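You operate a simulated robot arm through the tools that you are given. There is no shell and no other tool.

You run a simulated robot arm. Do the job below in one go: nothing can be reset, and whatever is moved stays where it is left.

JOB
Dust the grey table, then fill the 300 mm groove with three sticks.
Fine: brush the sawdust off with the green bench brush and put it back; the three grey sticks on the table go end to end, square in the groove; leave the other sticks on their shelf. What is to be rubbed or washed off counts as gone when no trace of it is left.
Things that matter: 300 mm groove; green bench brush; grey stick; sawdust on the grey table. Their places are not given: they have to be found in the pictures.

The check looks at the end state, three seconds after you hand in, the way a careful person would. Anything else that was tipped, shoved, dropped, spilled or broken makes it a failure.

ROBOT AND FRAMES
A 6-joint arm with a two-finger gripper, fixed in place. Base frame: the origin is at the foot of the arm, x ahead of it, y to its left, z up; the work surface is at about z = 0.9. Units: m, degrees, N and s.
Its first joint turns from -166.0 to 166.0 degrees. Payload 2.45 kg.
Tool frame: the origin (TCP) lies between the finger pads and is the grasp point; the fingertips stand 0.02 m ahead of it; z points along the fingers, y is the line along which they close. The gripper opens to 0.14 m. The gripper's body begins 0.168 m behind the TCP.
Orientation is that of the tool frame in the base frame, as a unit quaternion [x, y, z, w]. With the fingers straight down and closing along the base's y, the tool's x points along the base's -x, its y along +y and its z along -z.

CONTROLS
- The arm moves only by the tool apply_moves. Its argument "increments" is a list of rows, each an object of numbers (a shift or turn left out is 0, a gripper value left out holds the last): "dx", "dy", "dz": the shift along the tool's x, y, z in units of 25 mm (1.0 is 25 mm); "wx", "wy", "wz": the turn, a rotation vector about the tool's x, y, z in units of 4 degrees (1.0 is 4 degrees); "claw": the finger opening in m, from 0 to 0.14. In form: [{"dx": .., "dy": .., "dz": .., "wx": .., "wy": .., "wz": .., "claw": ..}, ...]. A call has 1 to 20 rows; each row shifts and turns the commanded pose from where the row before left it, along the tool's axes as they then stand. A call with a number of a shift or a turn outside -1 to 1 is refused whole. Rows are played at 5 a second. More than 0.05 m and 8.6 degrees between two rows, or a gripper value outside its range, and nothing of the call is played. A pose out of reach is approached as far as the arm can. The call stops where the force on the tool passes 40 N (or 10 N more than at its start, if that is more) or the arm is blocked; 0.2 s more then pass. Each finger travels about 0.045 m/s and halts on what it meets, pressing with about 24 N; the grip force reading is that of the motor and also rises with nothing between the fingers. The clock runs only during rows and for 0.2 s after the last one: add rows that do not move to give the fingers time. It gives the time, the measured TCP pose, the force on the tool (base axes), the opening and the grip force at its end, in the units of the frame above (readings bear some noise), with the torque about the TCP (base axes, N m) and any sound that the robot's microphone picked up.
- Cameras (640 x 400 px; columns grow to the right, rows downward): "scene" is fixed at [0.3986, -0.509, 1.4734]; the picture's right is [0.90, -0.43, 0.00], its down [-0.22, -0.46, -0.86] and it looks along [0.37, 0.78, -0.51] (base axes); focal length 354 px, centre (320, 200). "wrist" rides on the gripper at [0.078, 0.011, -0.209] in the tool frame; the picture's right is [-0.14, 0.99, 0.00], its down [-0.92, -0.13, -0.37] and it looks along [-0.36, -0.05, 0.93] (tool axes); focal length 280 px, centre (320, 200).
- camera(camera): a new picture of that camera. It takes no simulated time.
- probe_pixels(camera, pixels): for up to 12 pixels [column, row] of the newest picture of that camera ("zoom" is the newest enlarged one), the place [x, y, z] in the base frame of the surface seen there, good to about 0.002 m, but the place of the scene camera against the robot may be out by one fixed shift of up to 0.018 m in any direction. It takes no simulated time.
- close_up(camera, box): a new picture of the part [left, top, right, bottom] of that camera's present view, enlarged. It takes no simulated time.
- job_done(): hands the job in; it is judged then, once.

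Unless the task says otherwise, let go and move clear before handing in.

The tools are called after ">>>" by a JSON object that holds its "method" and its "body". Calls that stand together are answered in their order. apply_moves: Moves the arm, as the interface text tells. Its arguments: {"type":"object","properties":{"increments":{"type":"array"}},"required":["increments"]} The other tools are called the same way: camera (camera) takes a picture; probe_pixels (camera, pixels) gives the place of the surface under pixels of a picture; close_up (camera, box) takes an enlarged picture of a part of a camera's view; job_done () hands the job in.

At the start:

```text
time: 0.0
tcp_pos: [0.8231, 0.1138, 1.2303]
ee_rot: [0.0, 1.0, 0.0, 0.001]
ft_force: [0.1, 0.3, 0.5]
ft_torque: [-0.02, -0.01, -0.02]
grip_width: 0.1401
finger_force: 0.1
```

scene: 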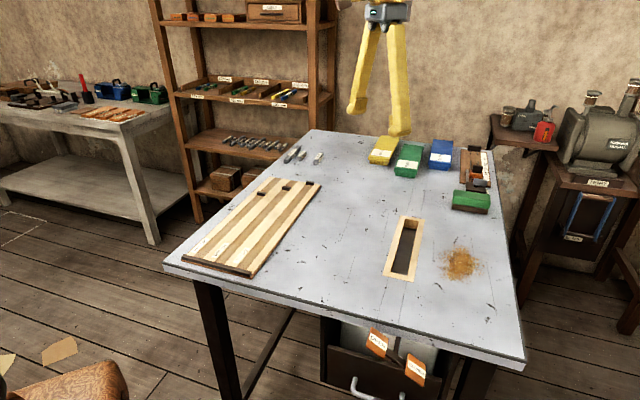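
wrist: 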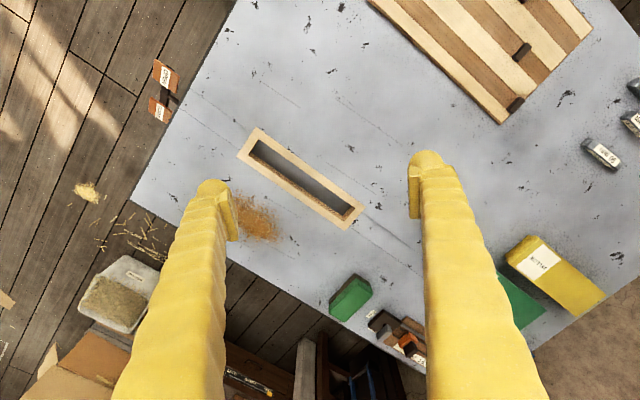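

The scene shows the groove frame near (403,249), the sawdust near (460,263), the green brush near (470,200), and small sticks near (290–318,155). I'll take close-ups to see details.

>>> {"method": "close_up", "body": {"camera": "scene", "box": [360, 130, 520, 290]}}

>>> {"method": "close_up", "body": {"camera": "scene", "box": [260, 130, 340, 180]}}

>>> {"method": "close_up", "body": {"camera": "wrist", "box": [560, 60, 640, 180]}}

>>> {"method": "close_up", "body": {"camera": "wrist", "box": [220, 110, 440, 360]}}

```text
2.50 times, centred on (440, 210) of scene
```

zoom: 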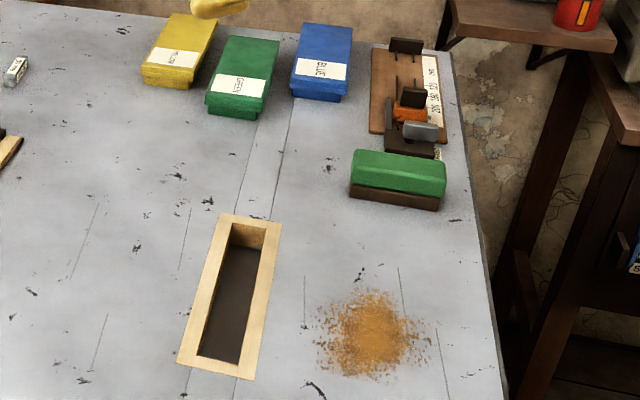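

```text
8.00 times, centred on (300, 155) of scene
```

zoom: 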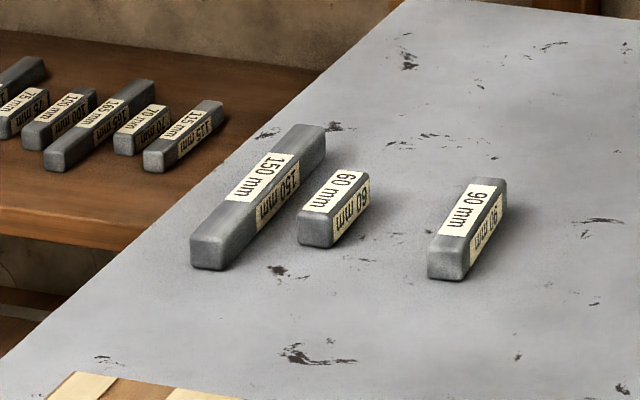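

```text
3.33 times, centred on (600, 120) of wrist
```

zoom: 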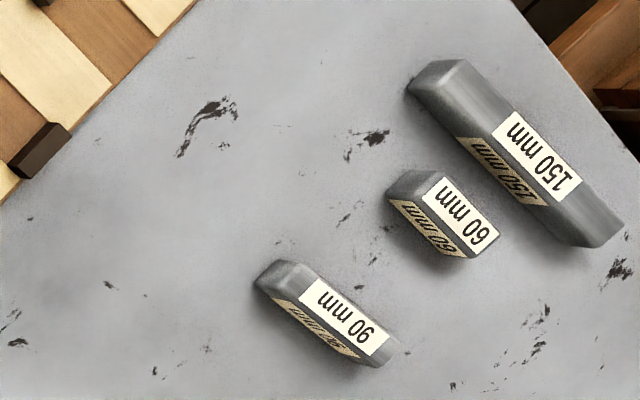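

```text
1.60 times, centred on (330, 235) of wrist
```

zoom: 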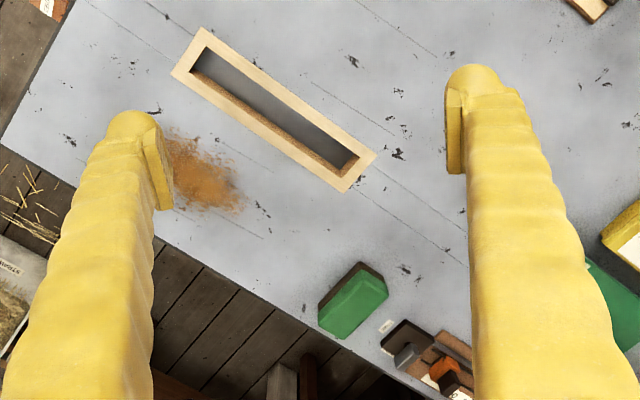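

The table sticks read 150, 60 and 90 mm (sum 300); the brush is a green block on dark bristles. I'll probe the wrist picture for positions of groove, brush, sticks and dust.

>>> {"method": "camera", "body": {"camera": "wrist"}}

>>> {"method": "probe_pixels", "body": {"camera": "wrist", "pixels": [[258, 129], [362, 208], [347, 228], [238, 155], [257, 141], [353, 208], [345, 213], [300, 178], [250, 220], [352, 296], [335, 300], [361, 280]]}}

>>> {"method": "probe_pixels", "body": {"camera": "scene", "pixels": [[415, 217], [425, 220], [407, 281], [386, 275], [405, 250], [470, 200], [460, 263], [455, 195], [488, 200], [470, 210], [300, 100], [445, 262]]}}

```text
taken
```

wrist: 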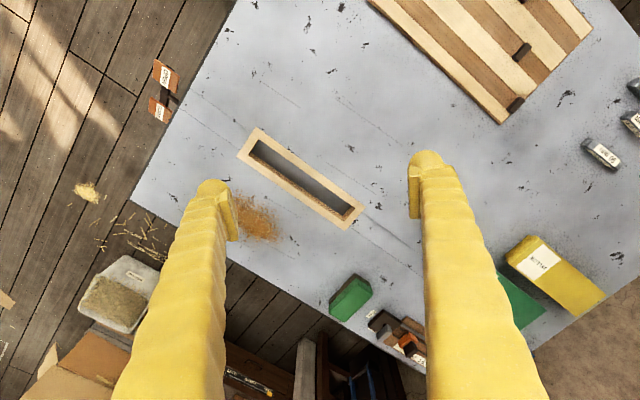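

```text
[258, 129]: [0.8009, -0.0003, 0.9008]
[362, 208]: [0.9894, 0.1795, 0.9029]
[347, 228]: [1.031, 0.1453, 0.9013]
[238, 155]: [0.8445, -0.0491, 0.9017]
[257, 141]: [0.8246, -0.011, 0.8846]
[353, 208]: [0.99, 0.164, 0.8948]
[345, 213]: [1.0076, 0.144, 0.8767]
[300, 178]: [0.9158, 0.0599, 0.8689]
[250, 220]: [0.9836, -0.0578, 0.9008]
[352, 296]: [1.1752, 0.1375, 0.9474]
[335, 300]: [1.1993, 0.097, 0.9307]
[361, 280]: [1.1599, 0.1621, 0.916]
```

```text
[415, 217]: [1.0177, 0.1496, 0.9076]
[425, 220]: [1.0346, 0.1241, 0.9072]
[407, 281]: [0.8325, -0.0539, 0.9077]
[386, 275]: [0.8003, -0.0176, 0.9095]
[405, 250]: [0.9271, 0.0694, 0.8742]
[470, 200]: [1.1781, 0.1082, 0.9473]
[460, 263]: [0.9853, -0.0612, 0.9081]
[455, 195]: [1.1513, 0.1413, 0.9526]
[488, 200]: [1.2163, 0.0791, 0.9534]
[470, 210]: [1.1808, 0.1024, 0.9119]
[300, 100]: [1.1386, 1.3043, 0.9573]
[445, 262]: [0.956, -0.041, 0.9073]
```

The depths agree between the cameras, but the frame by the dust seems shorter than 300 mm, and the striped board at (250,225) has grooves with stops. I'll look closer there.

>>> {"method": "close_up", "body": {"camera": "scene", "box": [170, 165, 330, 285]}}

>>> {"method": "close_up", "body": {"camera": "scene", "box": [440, 130, 520, 220]}}

>>> {"method": "close_up", "body": {"camera": "wrist", "box": [360, 0, 600, 130]}}

>>> {"method": "close_up", "body": {"camera": "scene", "box": [300, 290, 480, 400]}}

>>> {"method": "probe_pixels", "body": {"camera": "scene", "pixels": [[163, 266], [312, 131], [484, 146], [523, 362], [190, 257], [243, 271], [270, 180], [319, 184], [289, 155], [300, 156], [317, 158], [375, 345]]}}

```text
3.33 times, centred on (250, 225) of scene
```

zoom: 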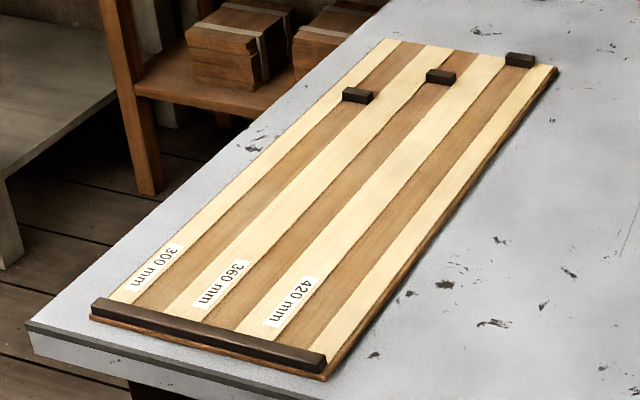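

```text
4.44 times, centred on (480, 175) of scene
```

zoom: 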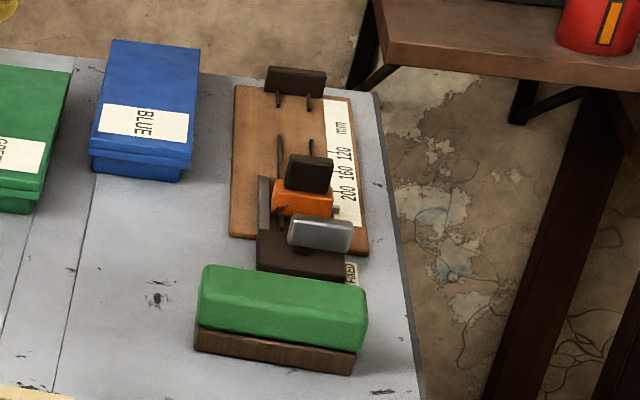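

```text
2.67 times, centred on (480, 65) of wrist
```

zoom: 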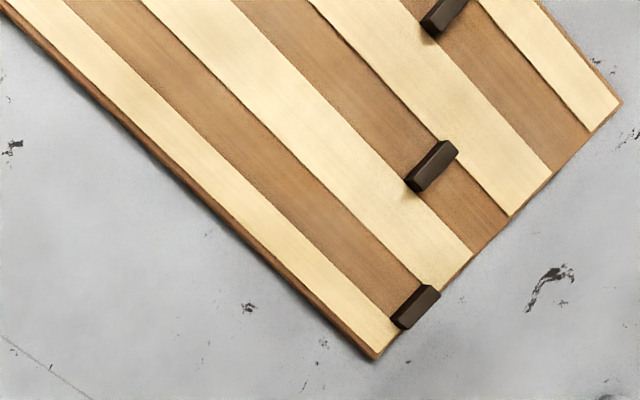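

```text
3.56 times, centred on (390, 345) of scene
```

zoom: 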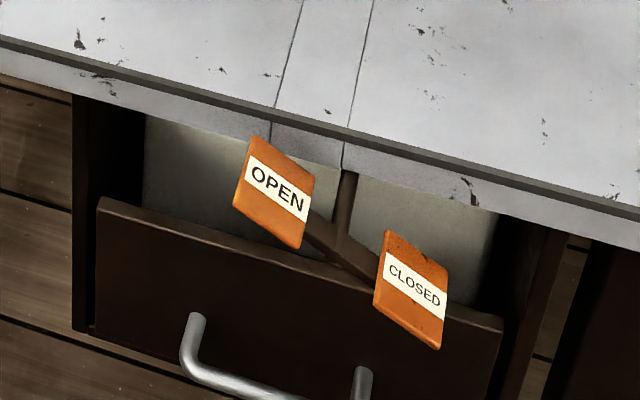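

```text
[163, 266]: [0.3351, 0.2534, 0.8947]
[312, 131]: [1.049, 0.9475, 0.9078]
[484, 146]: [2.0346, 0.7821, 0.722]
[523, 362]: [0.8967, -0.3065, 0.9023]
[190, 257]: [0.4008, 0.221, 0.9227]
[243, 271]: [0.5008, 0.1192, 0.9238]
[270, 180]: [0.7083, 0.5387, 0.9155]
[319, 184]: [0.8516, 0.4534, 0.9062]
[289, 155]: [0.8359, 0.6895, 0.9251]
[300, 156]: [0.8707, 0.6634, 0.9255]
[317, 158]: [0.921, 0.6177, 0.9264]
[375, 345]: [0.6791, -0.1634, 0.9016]
```

The leftmost groove of the striped board is labelled "300 mm"; the framed slot by the dust is something else, and the brush sits beyond straight-down reach. I'll tilt the tool outward and move closer to look at the brush, watching the reach.

>>> {"method": "apply_moves", "body": {"increments": [{"wy": -1}, {"wy": -1}, {"wy": -1}, {"wy": -1}, {"dx": -0.746, "dz": 0.88}, {"dx": -0.746, "dz": 0.88}, {"dx": -0.746, "dz": 0.88}, {"dx": -0.746, "dz": 0.88}, {"dx": -0.746, "dz": 0.88}, {}]}}

>>> {"method": "camera", "body": {"camera": "wrist"}}

>>> {"method": "camera", "body": {"camera": "scene"}}

```text
time: 2.2
tcp_pos: [0.9435, 0.1138, 1.152]
ee_rot: [0.0, 0.99, 0.0, 0.139]
ft_force: [-0.2, -0.3, 1.1]
ft_torque: [0.02, 0.01, 0.03]
grip_width: 0.1402
finger_force: 0.1
```

```text
taken
```

wrist: 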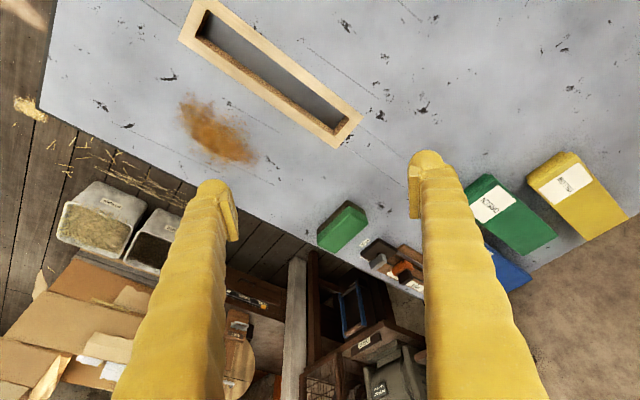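

```text
taken
```

scene: 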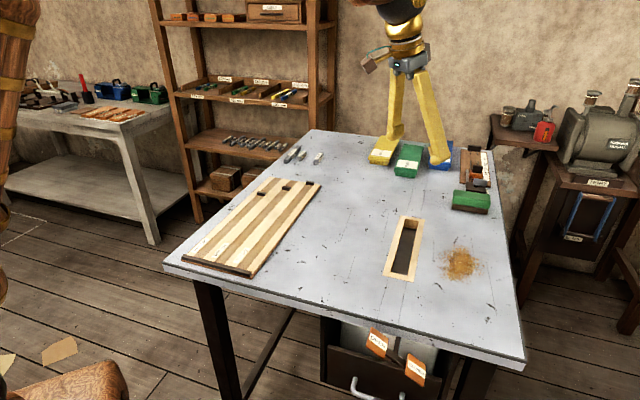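

The tilted pose was reached; the brush is at wrist (343,225). I'll enlarge and probe it, as well as the dust.

>>> {"method": "close_up", "body": {"camera": "wrist", "box": [300, 190, 430, 280]}}

>>> {"method": "close_up", "body": {"camera": "wrist", "box": [160, 80, 280, 180]}}

```text
4.44 times, centred on (365, 235) of wrist
```

zoom: 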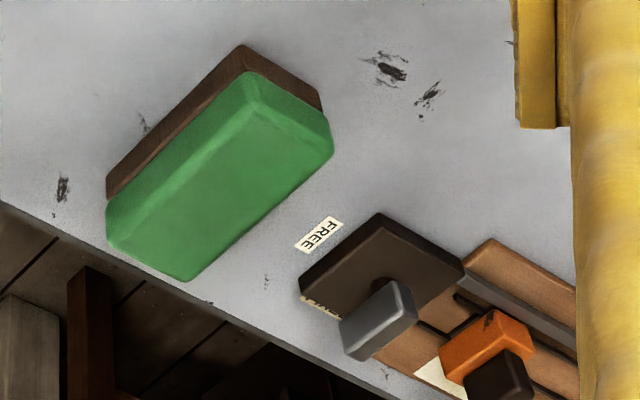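

```text
4.00 times, centred on (220, 130) of wrist
```

zoom: 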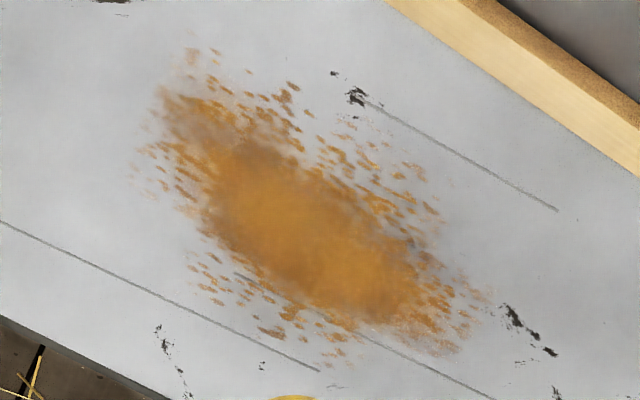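

Dust patch and brush are clear in the zooms. I'll probe the dust edges and the brush corners.

>>> {"method": "probe_pixels", "body": {"camera": "zoom", "pixels": [[130, 170], [185, 55], [215, 300], [270, 335], [335, 365], [440, 355], [490, 300], [430, 205], [290, 85], [300, 230], [10, 300], [150, 390]]}}

>>> {"method": "probe_pixels", "body": {"camera": "wrist", "pixels": [[343.6, 214.8], [361.6, 222.6], [335.8, 249.6], [321.1, 242.9], [347.7, 201.2], [318.2, 233.5], [364, 211.5], [342, 230], [350.8, 225], [378, 225], [389, 235], [367, 238]]}}

```text
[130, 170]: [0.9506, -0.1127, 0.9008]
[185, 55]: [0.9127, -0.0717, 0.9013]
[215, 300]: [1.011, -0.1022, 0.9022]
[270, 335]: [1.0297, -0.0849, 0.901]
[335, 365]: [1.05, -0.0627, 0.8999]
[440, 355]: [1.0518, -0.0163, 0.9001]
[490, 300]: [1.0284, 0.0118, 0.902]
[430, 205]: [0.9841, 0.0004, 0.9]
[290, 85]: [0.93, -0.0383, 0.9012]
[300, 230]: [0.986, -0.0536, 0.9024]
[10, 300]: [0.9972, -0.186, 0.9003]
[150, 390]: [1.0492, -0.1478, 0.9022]
```

```text
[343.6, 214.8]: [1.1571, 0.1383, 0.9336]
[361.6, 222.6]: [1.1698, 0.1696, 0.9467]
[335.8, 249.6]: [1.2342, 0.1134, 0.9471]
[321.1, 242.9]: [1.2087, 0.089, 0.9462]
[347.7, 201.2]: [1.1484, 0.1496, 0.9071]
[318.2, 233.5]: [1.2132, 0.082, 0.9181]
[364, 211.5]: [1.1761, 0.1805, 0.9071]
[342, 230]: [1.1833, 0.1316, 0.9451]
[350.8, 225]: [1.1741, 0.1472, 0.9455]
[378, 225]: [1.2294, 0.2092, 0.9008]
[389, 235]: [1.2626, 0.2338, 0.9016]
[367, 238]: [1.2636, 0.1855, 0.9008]
```

The brush is about 0.10 × 0.042 m with its centre near (1.19, 0.13) and long axis along (0.69,-0.72); the dust spans about (0.91..1.05, -0.11..0.01). I'll yaw 44° so the fingers close along the brush's length, tilt to 40° and see how far the arm reaches.

>>> {"method": "apply_moves", "body": {"increments": [{"wx": -0.2747, "wz": -0.9567}, {"wx": -0.2747, "wz": -0.9567}, {"wx": -0.2747, "wz": -0.9567}, {"wx": -0.2747, "wz": -0.9567}, {"wx": -0.2747, "wz": -0.9567}, {"wx": -0.2747, "wz": -0.9567}, {"wx": -0.2747, "wz": -0.9567}, {"wx": -0.2747, "wz": -0.9567}, {"wx": -0.2747, "wz": -0.9567}, {"wx": -0.2747, "wz": -0.9567}, {"wx": -0.2747, "wz": -0.9567}, {"wy": -1}, {"wy": -1}, {"wy": -1}, {"wy": -1}, {"wy": -1}, {"wy": -1}, {}]}}

>>> {"method": "apply_moves", "body": {"increments": [{"dx": -0.326, "dy": -0.642, "dz": 0.796}, {"dx": -0.326, "dy": -0.642, "dz": 0.796}, {"dx": -0.326, "dy": -0.642, "dz": 0.796}, {"dx": -0.326, "dy": -0.642, "dz": 0.796}, {"dx": -0.326, "dy": -0.642, "dz": 0.796}, {"dx": -0.326, "dy": -0.642, "dz": 0.796}, {"dx": -0.326, "dy": -0.642, "dz": 0.796}, {}]}}

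>>> {"method": "camera", "body": {"camera": "scene"}}

>>> {"method": "camera", "body": {"camera": "wrist"}}

```text
time: 6.0
tcp_pos: [0.9447, 0.114, 1.15]
ee_rot: [-0.351, 0.872, 0.128, 0.318]
ft_force: [-0.1, 1.3, 0.2]
ft_torque: [-0.03, -0.03, -0.02]
grip_width: 0.1402
finger_force: 0.1
```

```text
time: 7.8
tcp_pos: [1.1181, 0.1269, 1.0808]
ee_rot: [-0.351, 0.872, 0.127, 0.317]
ft_force: [-0.1, 0.4, -0.2]
ft_torque: [0.02, 0.01, -0.01]
grip_width: 0.1398
finger_force: 0.1
```

```text
taken
```

scene: 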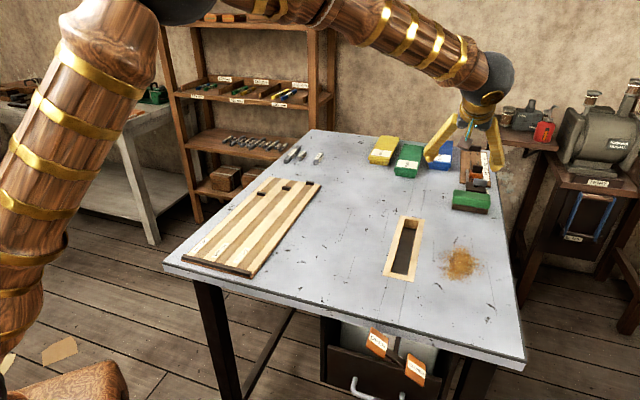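

```text
taken
```

wrist: 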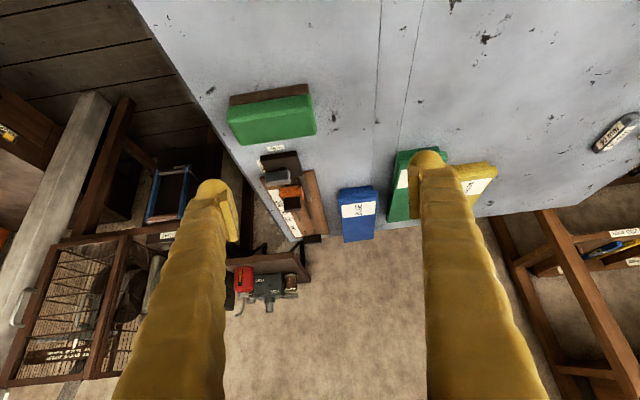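

The pose was reached (1.118, 0.127), and the arm still has bend left. The brush is at wrist (271,115); I'll zoom and probe it precisely.

>>> {"method": "close_up", "body": {"camera": "wrist", "box": [210, 70, 340, 160]}}

```text
4.44 times, centred on (275, 115) of wrist
```

zoom: 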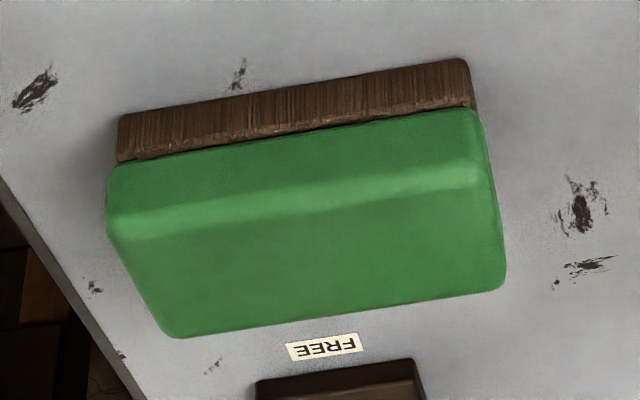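

>>> {"method": "probe_pixels", "body": {"camera": "zoom", "pixels": [[122, 120], [464, 64], [122, 155], [470, 102], [115, 180], [475, 120], [130, 238], [475, 183], [180, 332], [500, 283], [320, 255], [340, 363]]}}

```text
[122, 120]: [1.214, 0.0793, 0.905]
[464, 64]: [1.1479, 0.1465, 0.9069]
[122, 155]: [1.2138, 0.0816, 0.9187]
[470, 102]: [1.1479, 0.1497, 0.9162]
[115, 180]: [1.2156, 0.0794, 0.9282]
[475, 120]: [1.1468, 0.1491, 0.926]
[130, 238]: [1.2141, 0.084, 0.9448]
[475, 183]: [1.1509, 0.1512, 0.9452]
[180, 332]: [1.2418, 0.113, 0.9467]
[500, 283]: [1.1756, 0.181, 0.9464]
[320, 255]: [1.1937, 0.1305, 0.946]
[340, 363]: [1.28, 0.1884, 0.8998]
```

The brush is centred at (1.195, 0.131), top z 0.947, length 0.10, axis 44.2° from +y, nearly matching my yaw. I'll go to a point 0.1 m back along the tool axis and check.

>>> {"method": "apply_moves", "body": {"increments": [{"dx": 0.499, "dy": -0.506, "dz": 0.498, "wx": -0.064, "wz": -0.077}, {"dx": 0.499, "dy": -0.506, "dz": 0.498}, {"dx": 0.499, "dy": -0.506, "dz": 0.498}, {"dx": 0.499, "dy": -0.506, "dz": 0.498}, {}]}}

>>> {"method": "camera", "body": {"camera": "wrist"}}

```text
time: 9.0
tcp_pos: [1.1487, 0.0822, 1.0125]
ee_rot: [-0.354, 0.871, 0.128, 0.317]
ft_force: [-0.2, 0.1, 0.1]
ft_torque: [-0.04, 0.01, 0.01]
grip_width: 0.1402
finger_force: 0.0
```

```text
taken
```

wrist: 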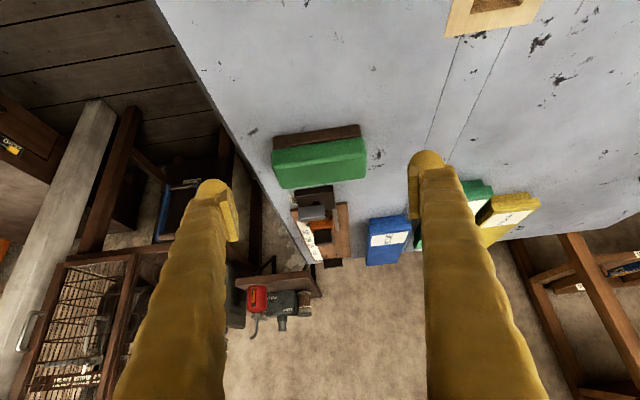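

I'm behind the brush on the approach line with the brush centred between the fingers. I'll advance along the tool axis.

>>> {"method": "apply_moves", "body": {"increments": [{"dz": 0.687, "dy": 0.02}, {"dz": 0.687, "dy": 0.02}, {"dz": 0.687, "dy": 0.02}, {"dz": 0.687, "dy": 0.02}, {"dz": 0.55, "dy": 0.02}, {}]}}

>>> {"method": "camera", "body": {"camera": "wrist"}}

>>> {"method": "close_up", "body": {"camera": "scene", "box": [400, 110, 560, 230]}}

```text
time: 10.4
tcp_pos: [1.1846, 0.1236, 0.9472]
ee_rot: [-0.354, 0.871, 0.129, 0.317]
ft_force: [0.2, 0.5, 0.2]
ft_torque: [0.01, 0.02, -0.01]
grip_width: 0.14
finger_force: 0.0
```

```text
taken
```

wrist: 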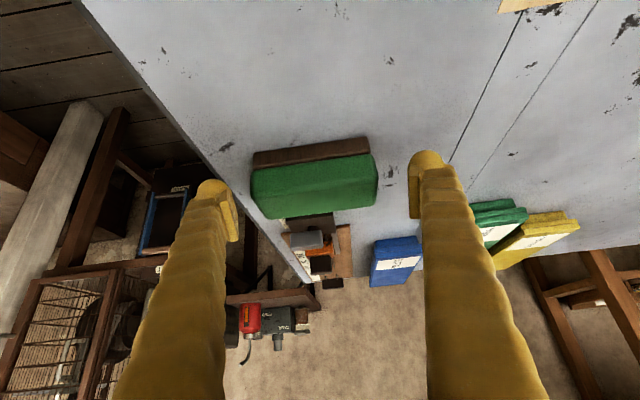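

```text
3.33 times, centred on (480, 170) of scene
```

zoom: 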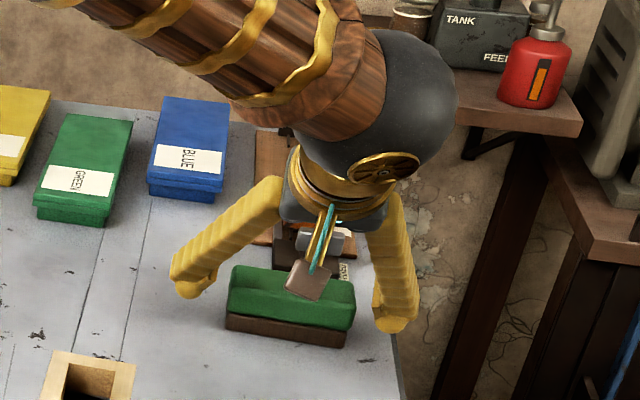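

The brush is between the fingers (wrist 250–378, about 4 mm to the left of centre), TCP 13 mm above the grasp height. I'll make the final adjustment and close.

>>> {"method": "apply_moves", "body": {"increments": [{"dz": 0.36, "dy": -0.07}, {"dz": 0.36, "dy": -0.07}, {}, {"claw": 0.115}, {}, {}, {}]}}

>>> {"method": "camera", "body": {"camera": "wrist"}}

>>> {"method": "close_up", "body": {"camera": "scene", "box": [400, 110, 560, 230]}}

```text
time: 12.0
tcp_pos: [1.196, 0.1285, 0.9329]
ee_rot: [-0.354, 0.871, 0.128, 0.316]
ft_force: [0.7, -0.1, -0.5]
ft_torque: [-0.02, -0.01, 0.01]
grip_width: 0.1152
finger_force: 0.3
```

```text
taken
```

wrist: 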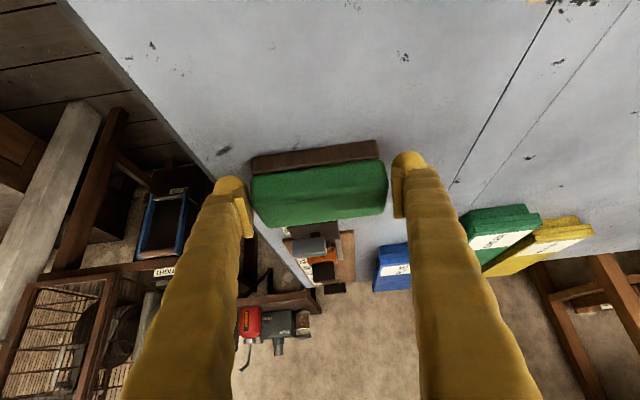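

```text
3.33 times, centred on (480, 170) of scene
```

zoom: 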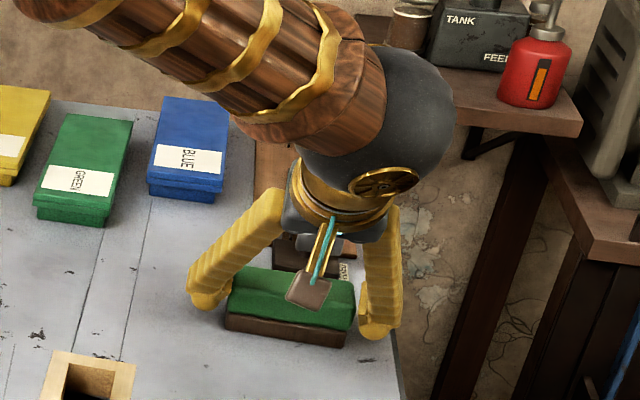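

The brush is centred (251–387 about column 320). Closing the gripper now.

>>> {"method": "apply_moves", "body": {"increments": [{"claw": 0.1}, {"claw": 0.09}, {"claw": 0.085}, {}, {}, {}]}}

>>> {"method": "camera", "body": {"camera": "wrist"}}

```text
time: 13.4
tcp_pos: [1.1957, 0.1286, 0.9326]
ee_rot: [-0.354, 0.87, 0.129, 0.317]
ft_force: [-0.6, -1.0, 1.4]
ft_torque: [0.0, 0.05, 0.0]
grip_width: 0.1133
finger_force: 24.1
```

```text
taken
```

wrist: 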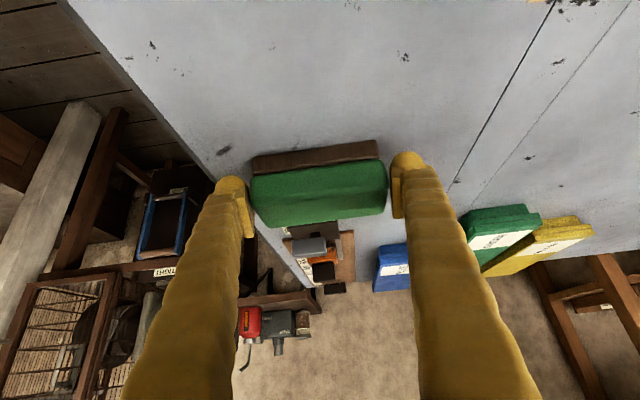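

The fingers stopped at 0.113 m with 24 N, so they hold something; I'll lift slightly and check that the brush comes along. Base-up in tool axes is dx −0.643, dz −0.766.

>>> {"method": "apply_moves", "body": {"increments": [{"dx": -0.386, "dz": -0.46}, {"dx": -0.386, "dz": -0.46}, {}]}}

>>> {"method": "camera", "body": {"camera": "wrist"}}

>>> {"method": "close_up", "body": {"camera": "scene", "box": [400, 110, 560, 230]}}

```text
time: 14.2
tcp_pos: [1.196, 0.128, 0.9636]
ee_rot: [-0.354, 0.871, 0.129, 0.317]
ft_force: [0.4, -0.1, -1.3]
ft_torque: [0.01, 0.01, -0.01]
grip_width: 0.1131
finger_force: 24.2
```

```text
taken
```

wrist: 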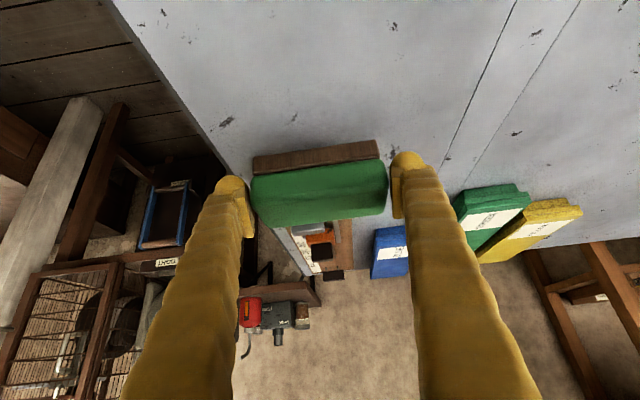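

```text
3.33 times, centred on (480, 170) of scene
```

zoom: 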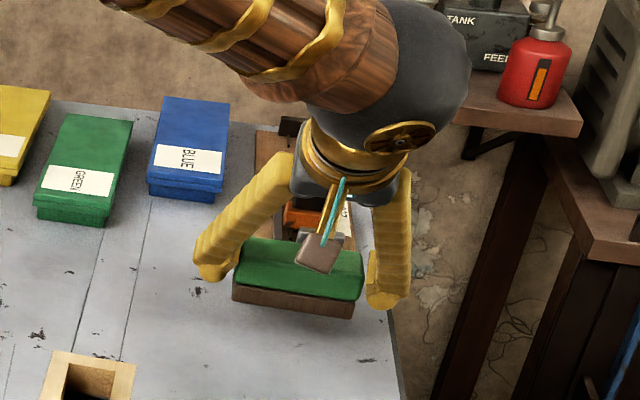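

The brush is held level and lifted (grip pose to return to: 1.1957, 0.1286, 0.9326). The dust lies straight back along −(0.717,0.697), so I'll slide back 0.165 m and lower near the dust's far edge.

>>> {"method": "apply_moves", "body": {"increments": [{"dx": 0.843, "dz": -0.707}, {"dx": 0.843, "dz": -0.707}, {"dx": 0.843, "dz": -0.707}, {"dx": 0.843, "dz": -0.707}, {"dx": 0.843, "dz": -0.707}, {"dx": 0.843, "dz": -0.707}, {}, {"dx": 0.257, "dz": 0.307}, {"dx": 0.257, "dz": 0.307}, {"dx": 0.22, "dz": 0.26}, {}]}}

>>> {"method": "close_up", "body": {"camera": "scene", "box": [380, 150, 540, 290]}}

>>> {"method": "camera", "body": {"camera": "wrist"}}

```text
time: 16.6
tcp_pos: [1.0755, 0.0136, 0.9344]
ee_rot: [-0.354, 0.871, 0.129, 0.316]
ft_force: [0.4, 0.3, -0.4]
ft_torque: [-0.03, 0.0, -0.03]
grip_width: 0.1131
finger_force: 23.9
```

```text
2.86 times, centred on (460, 220) of scene
```

zoom: 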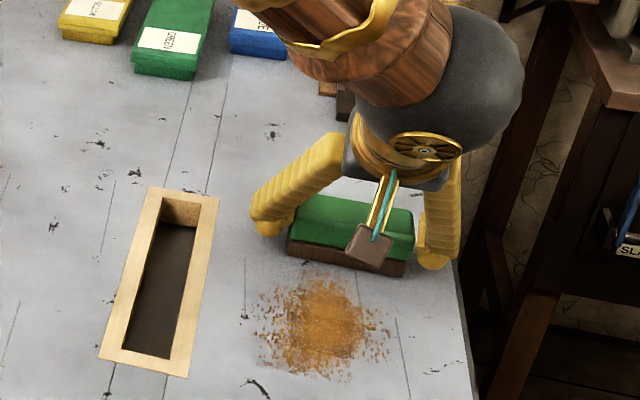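

```text
taken
```

wrist: 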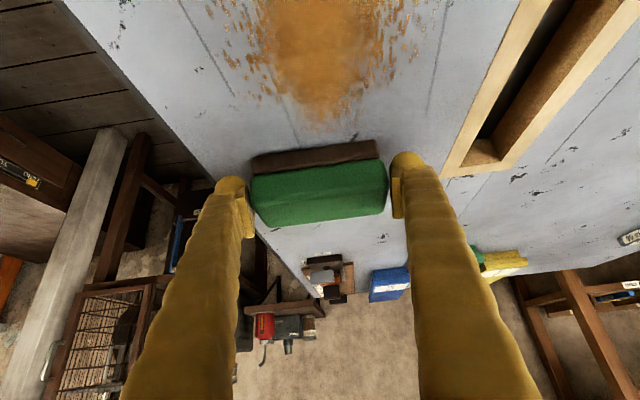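

The brush is just beyond the dust edge (wrist rows 0–130). I'll press lightly and sweep back across the dust.

>>> {"method": "apply_moves", "body": {"increments": [{"dx": 0.06, "dz": 0.07}, {"dx": 0.03, "dz": 0.035}, {}]}}

>>> {"method": "apply_moves", "body": {"increments": [{"dx": 0.613, "dz": -0.514}, {"dx": 0.613, "dz": -0.514}, {"dx": 0.613, "dz": -0.514}, {"dx": 0.613, "dz": -0.514}, {}]}}

>>> {"method": "close_up", "body": {"camera": "scene", "box": [380, 150, 540, 290]}}

>>> {"method": "camera", "body": {"camera": "wrist"}}

```text
time: 17.4
tcp_pos: [1.077, 0.0135, 0.9326]
ee_rot: [-0.353, 0.87, 0.128, 0.318]
ft_force: [-9.3, -0.8, 30.5]
ft_torque: [-0.06, 0.51, 0.03]
grip_width: 0.1131
finger_force: 24.4
```

```text
time: 18.6
tcp_pos: [1.0221, -0.0426, 0.9305]
ee_rot: [-0.354, 0.87, 0.13, 0.317]
ft_force: [0.0, 0.7, 10.5]
ft_torque: [-0.2, 0.04, -0.06]
grip_width: 0.113
finger_force: 24.2
```

```text
2.86 times, centred on (460, 220) of scene
```

zoom: 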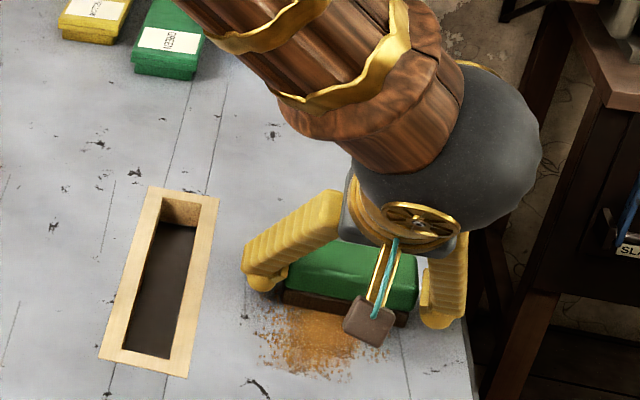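

```text
taken
```

wrist: 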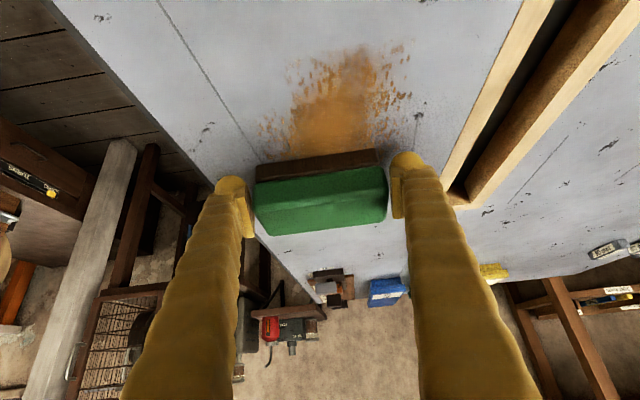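

The dust under the brush disappears as it sweeps, with about 10 N of contact force. I'll continue the sweep through the patch.

>>> {"method": "apply_moves", "body": {"increments": [{"dx": 0.593, "dz": -0.534}, {"dx": 0.613, "dz": -0.514}, {"dx": 0.613, "dz": -0.514}, {"dx": 0.613, "dz": -0.514}, {"dx": 0.613, "dz": -0.514}, {"dx": 0.613, "dz": -0.514}, {"dx": 0.613, "dz": -0.514}, {}]}}

>>> {"method": "close_up", "body": {"camera": "scene", "box": [380, 190, 540, 310]}}

>>> {"method": "camera", "body": {"camera": "wrist"}}

```text
time: 20.4
tcp_pos: [0.9215, -0.1413, 0.9299]
ee_rot: [-0.354, 0.87, 0.129, 0.317]
ft_force: [1.4, 0.1, 5.5]
ft_torque: [-0.01, 0.09, 0.04]
grip_width: 0.1129
finger_force: 24.2
```

```text
3.33 times, centred on (460, 250) of scene
```

zoom: 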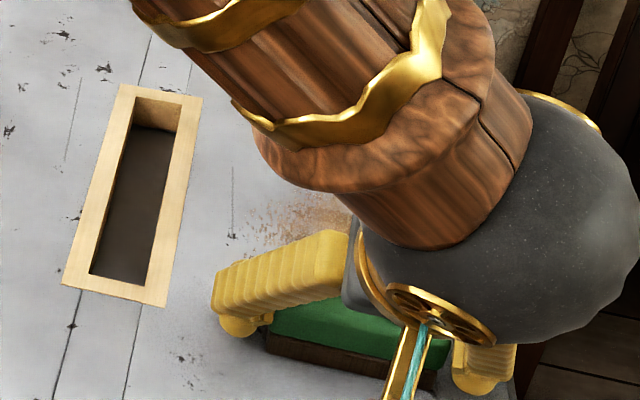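

```text
taken
```

wrist: 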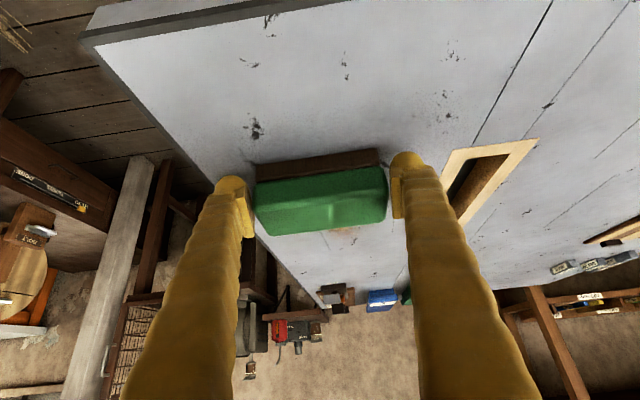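

A faint remainder lies behind the brush toward the groove side (scene zoom (300,215)). I'll shift the lane 28 mm that way and sweep back outward.

>>> {"method": "apply_moves", "body": {"increments": [{"dy": 0.56}, {"dy": 0.56}, {"dx": -0.613, "dz": 0.514}, {"dx": -0.613, "dz": 0.514}, {"dx": -0.613, "dz": 0.514}, {"dx": -0.613, "dz": 0.514}, {"dx": -0.613, "dz": 0.514}, {"dx": -0.613, "dz": 0.514}, {"dx": -0.613, "dz": 0.514}, {"dx": -0.613, "dz": 0.514}, {"dx": -0.613, "dz": 0.514}, {"dx": -0.613, "dz": 0.514}, {}]}}

>>> {"method": "close_up", "body": {"camera": "scene", "box": [380, 180, 540, 300]}}

>>> {"method": "camera", "body": {"camera": "wrist"}}

```text
time: 23.2
tcp_pos: [1.0444, 0.0174, 0.9315]
ee_rot: [-0.355, 0.87, 0.129, 0.317]
ft_force: [0.7, 0.4, -1.6]
ft_torque: [0.0, 0.02, -0.01]
grip_width: 0.1127
finger_force: 24.6
```

```text
3.33 times, centred on (460, 240) of scene
```

zoom: 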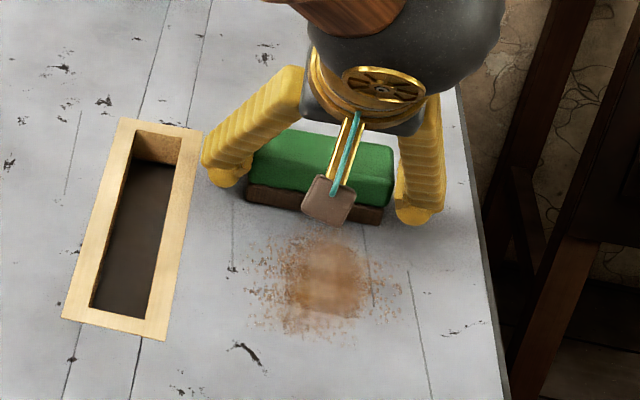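

```text
taken
```

wrist: 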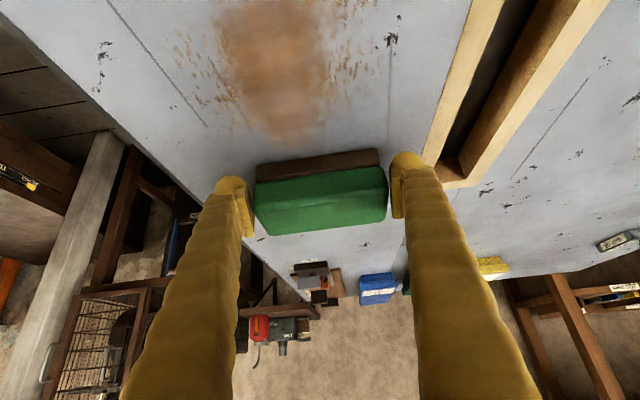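

The patch is lighter everywhere but still present; contact was lost in the outward pass. I'll lower 1.2 mm and make repeated passes in offset lanes.

>>> {"method": "apply_moves", "body": {"increments": [{"dx": 0.035, "dz": 0.04}, {"dx": 0.609, "dz": -0.519}, {"dx": 0.609, "dz": -0.519}, {"dx": 0.609, "dz": -0.519}, {"dx": 0.609, "dz": -0.519}, {"dx": 0.609, "dz": -0.519}, {"dx": 0.609, "dz": -0.519}, {"dx": 0.609, "dz": -0.519}, {"dx": 0.609, "dz": -0.519}, {"dx": 0.609, "dz": -0.519}, {}]}}

>>> {"method": "apply_moves", "body": {"increments": [{"dy": -0.6}, {"dy": -0.6}, {"dx": -0.609, "dz": 0.519}, {"dx": -0.609, "dz": 0.519}, {"dx": -0.609, "dz": 0.519}, {"dx": -0.609, "dz": 0.519}, {"dx": -0.609, "dz": 0.519}, {"dx": -0.609, "dz": 0.519}, {"dx": -0.609, "dz": 0.519}, {"dx": -0.609, "dz": 0.519}, {"dx": -0.609, "dz": 0.519}, {"dx": -0.609, "dz": 0.519}, {}]}}

>>> {"method": "close_up", "body": {"camera": "scene", "box": [380, 180, 540, 300]}}

>>> {"method": "camera", "body": {"camera": "wrist"}}

```text
time: 25.6
tcp_pos: [0.9151, -0.1074, 0.9312]
ee_rot: [-0.354, 0.87, 0.128, 0.317]
ft_force: [-0.6, 0.1, -0.8]
ft_torque: [0.0, -0.01, -0.04]
grip_width: 0.1124
finger_force: 23.8
```

```text
time: 28.4
tcp_pos: [1.0771, 0.0136, 0.9309]
ee_rot: [-0.354, 0.87, 0.129, 0.317]
ft_force: [-4.3, 1.5, 10.7]
ft_torque: [-0.23, 0.11, -0.06]
grip_width: 0.1125
finger_force: 24.3
```

```text
3.33 times, centred on (460, 240) of scene
```

zoom: 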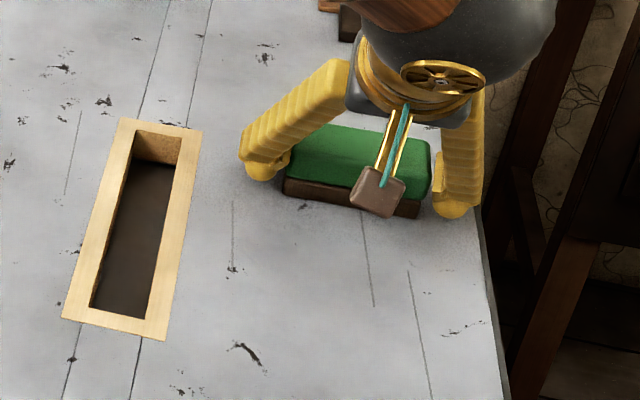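

```text
taken
```

wrist: 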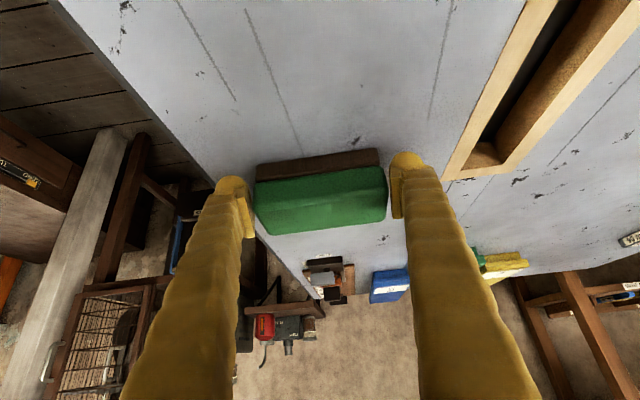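

The patch appears gone. I'll check for faint traces with tighter close-ups.

>>> {"method": "close_up", "body": {"camera": "scene", "box": [425, 220, 505, 300]}}

>>> {"method": "close_up", "body": {"camera": "wrist", "box": [150, 0, 470, 170]}}

```text
5.00 times, centred on (465, 260) of scene
```

zoom: 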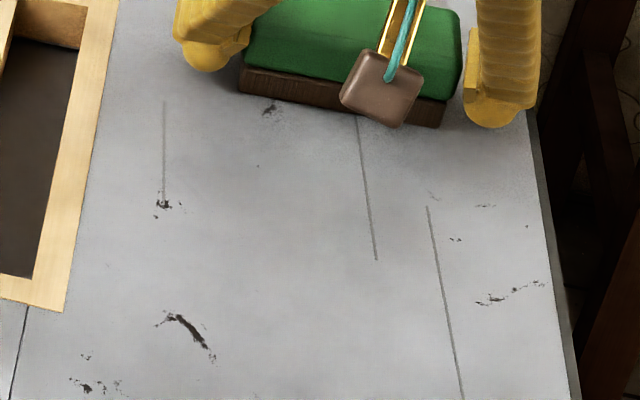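

```text
2.00 times, centred on (310, 85) of wrist
```

zoom: 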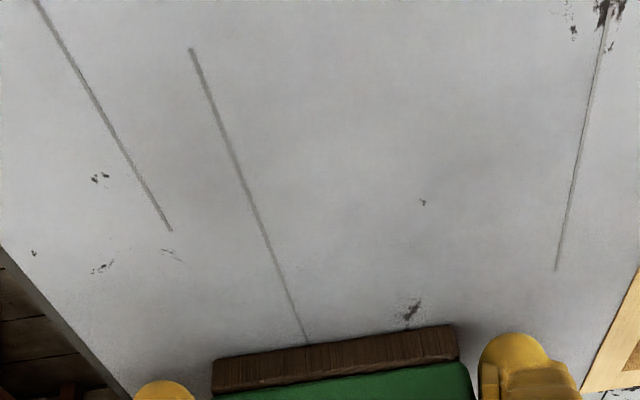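

The table is clean, with only old scratches and paint flecks. I'll lift the brush and carry it straight back to its original spot, then check before lowering.

>>> {"method": "apply_moves", "body": {"increments": [{"dx": -0.386, "dz": -0.46}, {"dx": -0.386, "dz": -0.46}, {"dx": -0.843, "dz": 0.707}, {"dx": -0.843, "dz": 0.707}, {"dx": -0.843, "dz": 0.707}, {"dx": -0.843, "dz": 0.707}, {"dx": -0.843, "dz": 0.707}, {"dx": -0.843, "dz": 0.707}, {}, {}]}}

>>> {"method": "close_up", "body": {"camera": "scene", "box": [400, 130, 560, 290]}}

>>> {"method": "camera", "body": {"camera": "wrist"}}

```text
time: 30.6
tcp_pos: [1.1977, 0.1261, 0.9611]
ee_rot: [-0.353, 0.871, 0.128, 0.317]
ft_force: [-0.6, 0.5, -1.2]
ft_torque: [-0.01, 0.0, -0.02]
grip_width: 0.1122
finger_force: 24.2
```

```text
2.50 times, centred on (480, 210) of scene
```

zoom: 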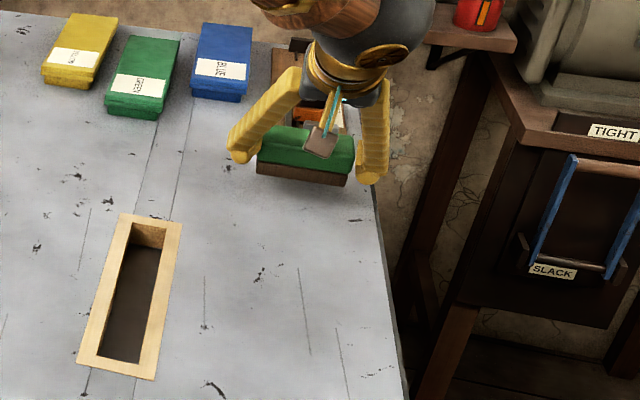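

```text
taken
```

wrist: 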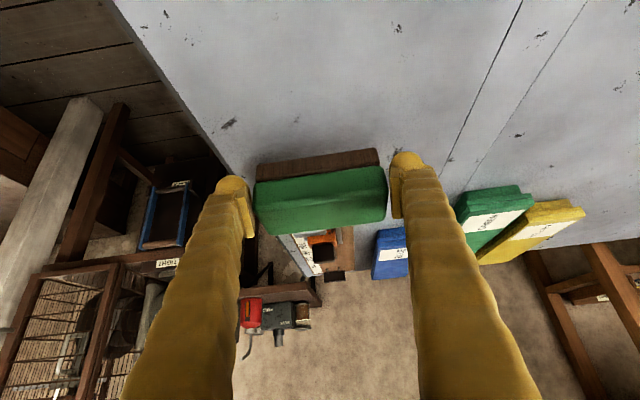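

The brush is hovering over its spot within ~3 mm, and the dust area is clean. Lowering it gently.

>>> {"method": "apply_moves", "body": {"increments": [{"dx": 0.23, "dz": 0.28, "dy": 0.08}, {"dx": 0.23, "dz": 0.28}, {"dx": 0.18, "dz": 0.21}, {"dx": 0.07, "dz": 0.08}, {}, {}]}}

```text
time: 32.0
tcp_pos: [1.1953, 0.1287, 0.9328]
ee_rot: [-0.353, 0.871, 0.129, 0.317]
ft_force: [0.0, 0.3, -1.6]
ft_torque: [-0.02, 0.01, 0.03]
grip_width: 0.1123
finger_force: 23.6
```

No contact yet at z 0.9328; I'll step down a further millimetre.

>>> {"method": "apply_moves", "body": {"increments": [{"dx": 0.013, "dz": 0.016}, {"dx": 0.013, "dz": 0.016}, {}]}}

```text
time: 32.8
tcp_pos: [1.1957, 0.1288, 0.9319]
ee_rot: [-0.354, 0.871, 0.128, 0.316]
ft_force: [-0.2, -1.3, 0.4]
ft_torque: [-0.09, -0.01, 0.0]
grip_width: 0.112
finger_force: 24.1
```

Contact is just beginning (small torque). I'll step down another 0.5 mm and open the fingers slowly.

>>> {"method": "apply_moves", "body": {"increments": [{"dx": 0.013, "dz": 0.015}, {}, {"claw": 0.118}, {"claw": 0.125}, {"claw": 0.132}, {"claw": 0.138}, {}, {}]}}

>>> {"method": "camera", "body": {"camera": "wrist"}}

```text
time: 34.6
tcp_pos: [1.1959, 0.1286, 0.9313]
ee_rot: [-0.353, 0.871, 0.128, 0.317]
ft_force: [0.3, 0.3, 0.0]
ft_torque: [0.0, 0.0, 0.01]
grip_width: 0.1381
finger_force: 0.1
```

```text
taken
```

wrist: 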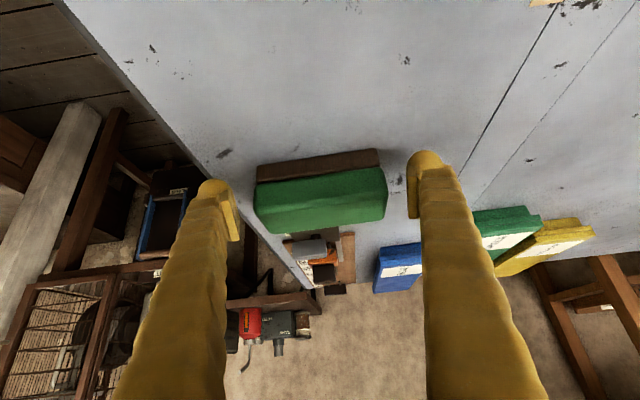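

Released; the brush sits flat and is clear of both fingers. Retreating along the tool axis.

>>> {"method": "apply_moves", "body": {"increments": [{"dz": -0.6}, {"dz": -0.8}, {"dz": -1}, {"dz": -1}, {"dz": -1}, {"dz": -1}, {}]}}

>>> {"method": "camera", "body": {"camera": "wrist"}}

>>> {"method": "close_up", "body": {"camera": "scene", "box": [380, 130, 540, 290]}}

```text
time: 36.2
tcp_pos: [1.1335, 0.0668, 1.0351]
ee_rot: [-0.355, 0.87, 0.129, 0.316]
ft_force: [-0.1, 0.0, 0.1]
ft_torque: [-0.02, 0.01, 0.02]
grip_width: 0.1381
finger_force: 0.0
```

```text
taken
```

wrist: 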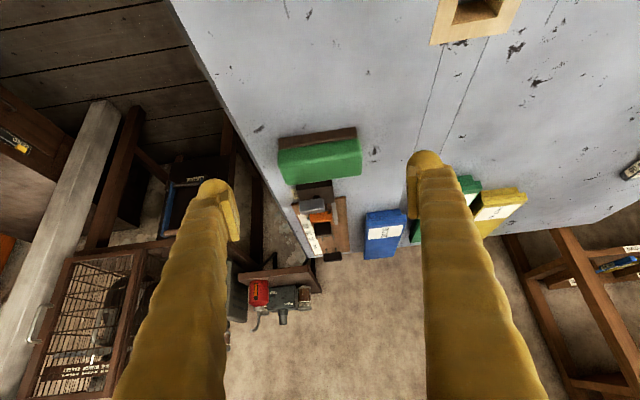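

```text
2.50 times, centred on (460, 210) of scene
```

zoom: 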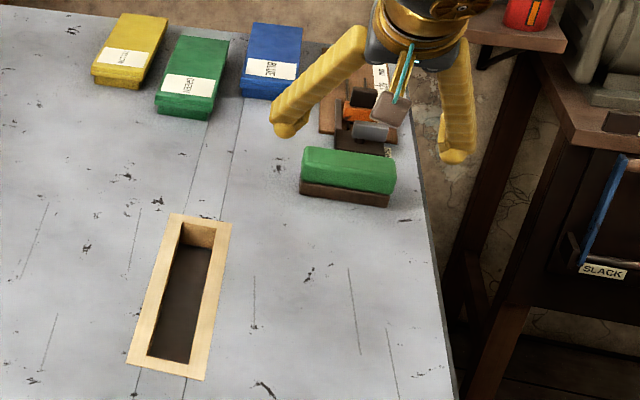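

The brush is back in its place and the table is clean. Next I'll raise, reduce the tilt to 24°, and traverse toward the sticks (their long axes look parallel to my present yaw).

>>> {"method": "apply_moves", "body": {"increments": [{"wy": 1, "dz": -0.8}, {"wy": 1}, {"wy": 1}, {"wy": 1}, {"dx": -0.7, "dz": -0.716}, {"dx": -0.88, "dz": -0.716}, {"dx": -0.88, "dz": -0.716}, {"dx": -0.88, "dz": -0.716}, {"dx": -0.88, "dz": -0.3}, {"dy": 1}, {"dy": 1}, {"dy": 1}, {"dy": 1}, {"dy": 1}, {"dy": 1}, {"dy": 1}, {"dy": 1}, {"dy": 1}, {"dy": 1}, {"dy": 1}]}}

>>> {"method": "apply_moves", "body": {"increments": [{"dy": 1}, {"dy": 1}, {"dy": 1}, {"dy": 1}, {"dy": 1}, {"dy": 1}, {"dy": 1}, {"dy": 1}, {"dy": 1}, {"dy": 1}, {}]}}

>>> {"method": "camera", "body": {"camera": "wrist"}}

>>> {"method": "camera", "body": {"camera": "scene"}}

```text
time: 40.4
tcp_pos: [0.9804, 0.2997, 1.1634]
ee_rot: [-0.37, 0.906, 0.079, 0.192]
ft_force: [0.0, -0.1, -0.3]
ft_torque: [-0.02, 0.0, -0.03]
grip_width: 0.1379
finger_force: 0.0
```

```text
time: 42.8
tcp_pos: [0.8058, 0.4809, 1.1649]
ee_rot: [-0.368, 0.906, 0.079, 0.193]
ft_force: [-0.4, 0.0, -0.9]
ft_torque: [0.0, -0.01, -0.01]
grip_width: 0.1378
finger_force: 0.2
```

```text
taken
```

wrist: 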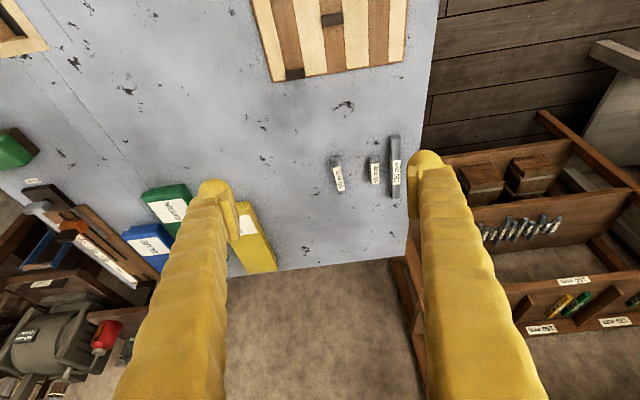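

```text
taken
```

scene: 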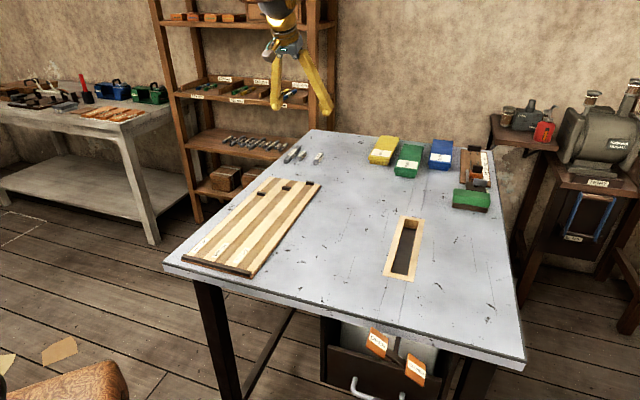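

Sticks appear in the wrist view at (337,173), (374,170) and (394,165). I'll zoom and probe them.

>>> {"method": "close_up", "body": {"camera": "wrist", "box": [310, 120, 430, 215]}}

```text
4.21 times, centred on (370, 168) of wrist
```

zoom: 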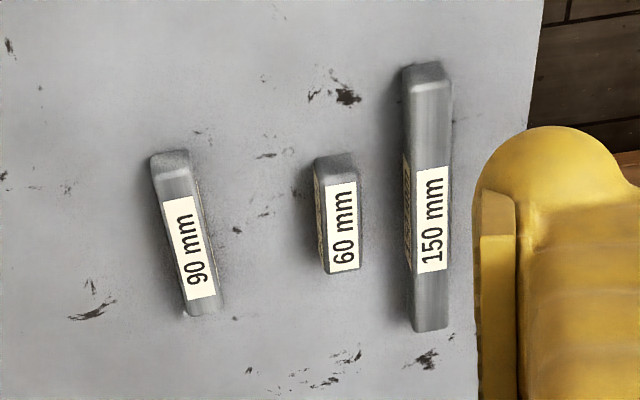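

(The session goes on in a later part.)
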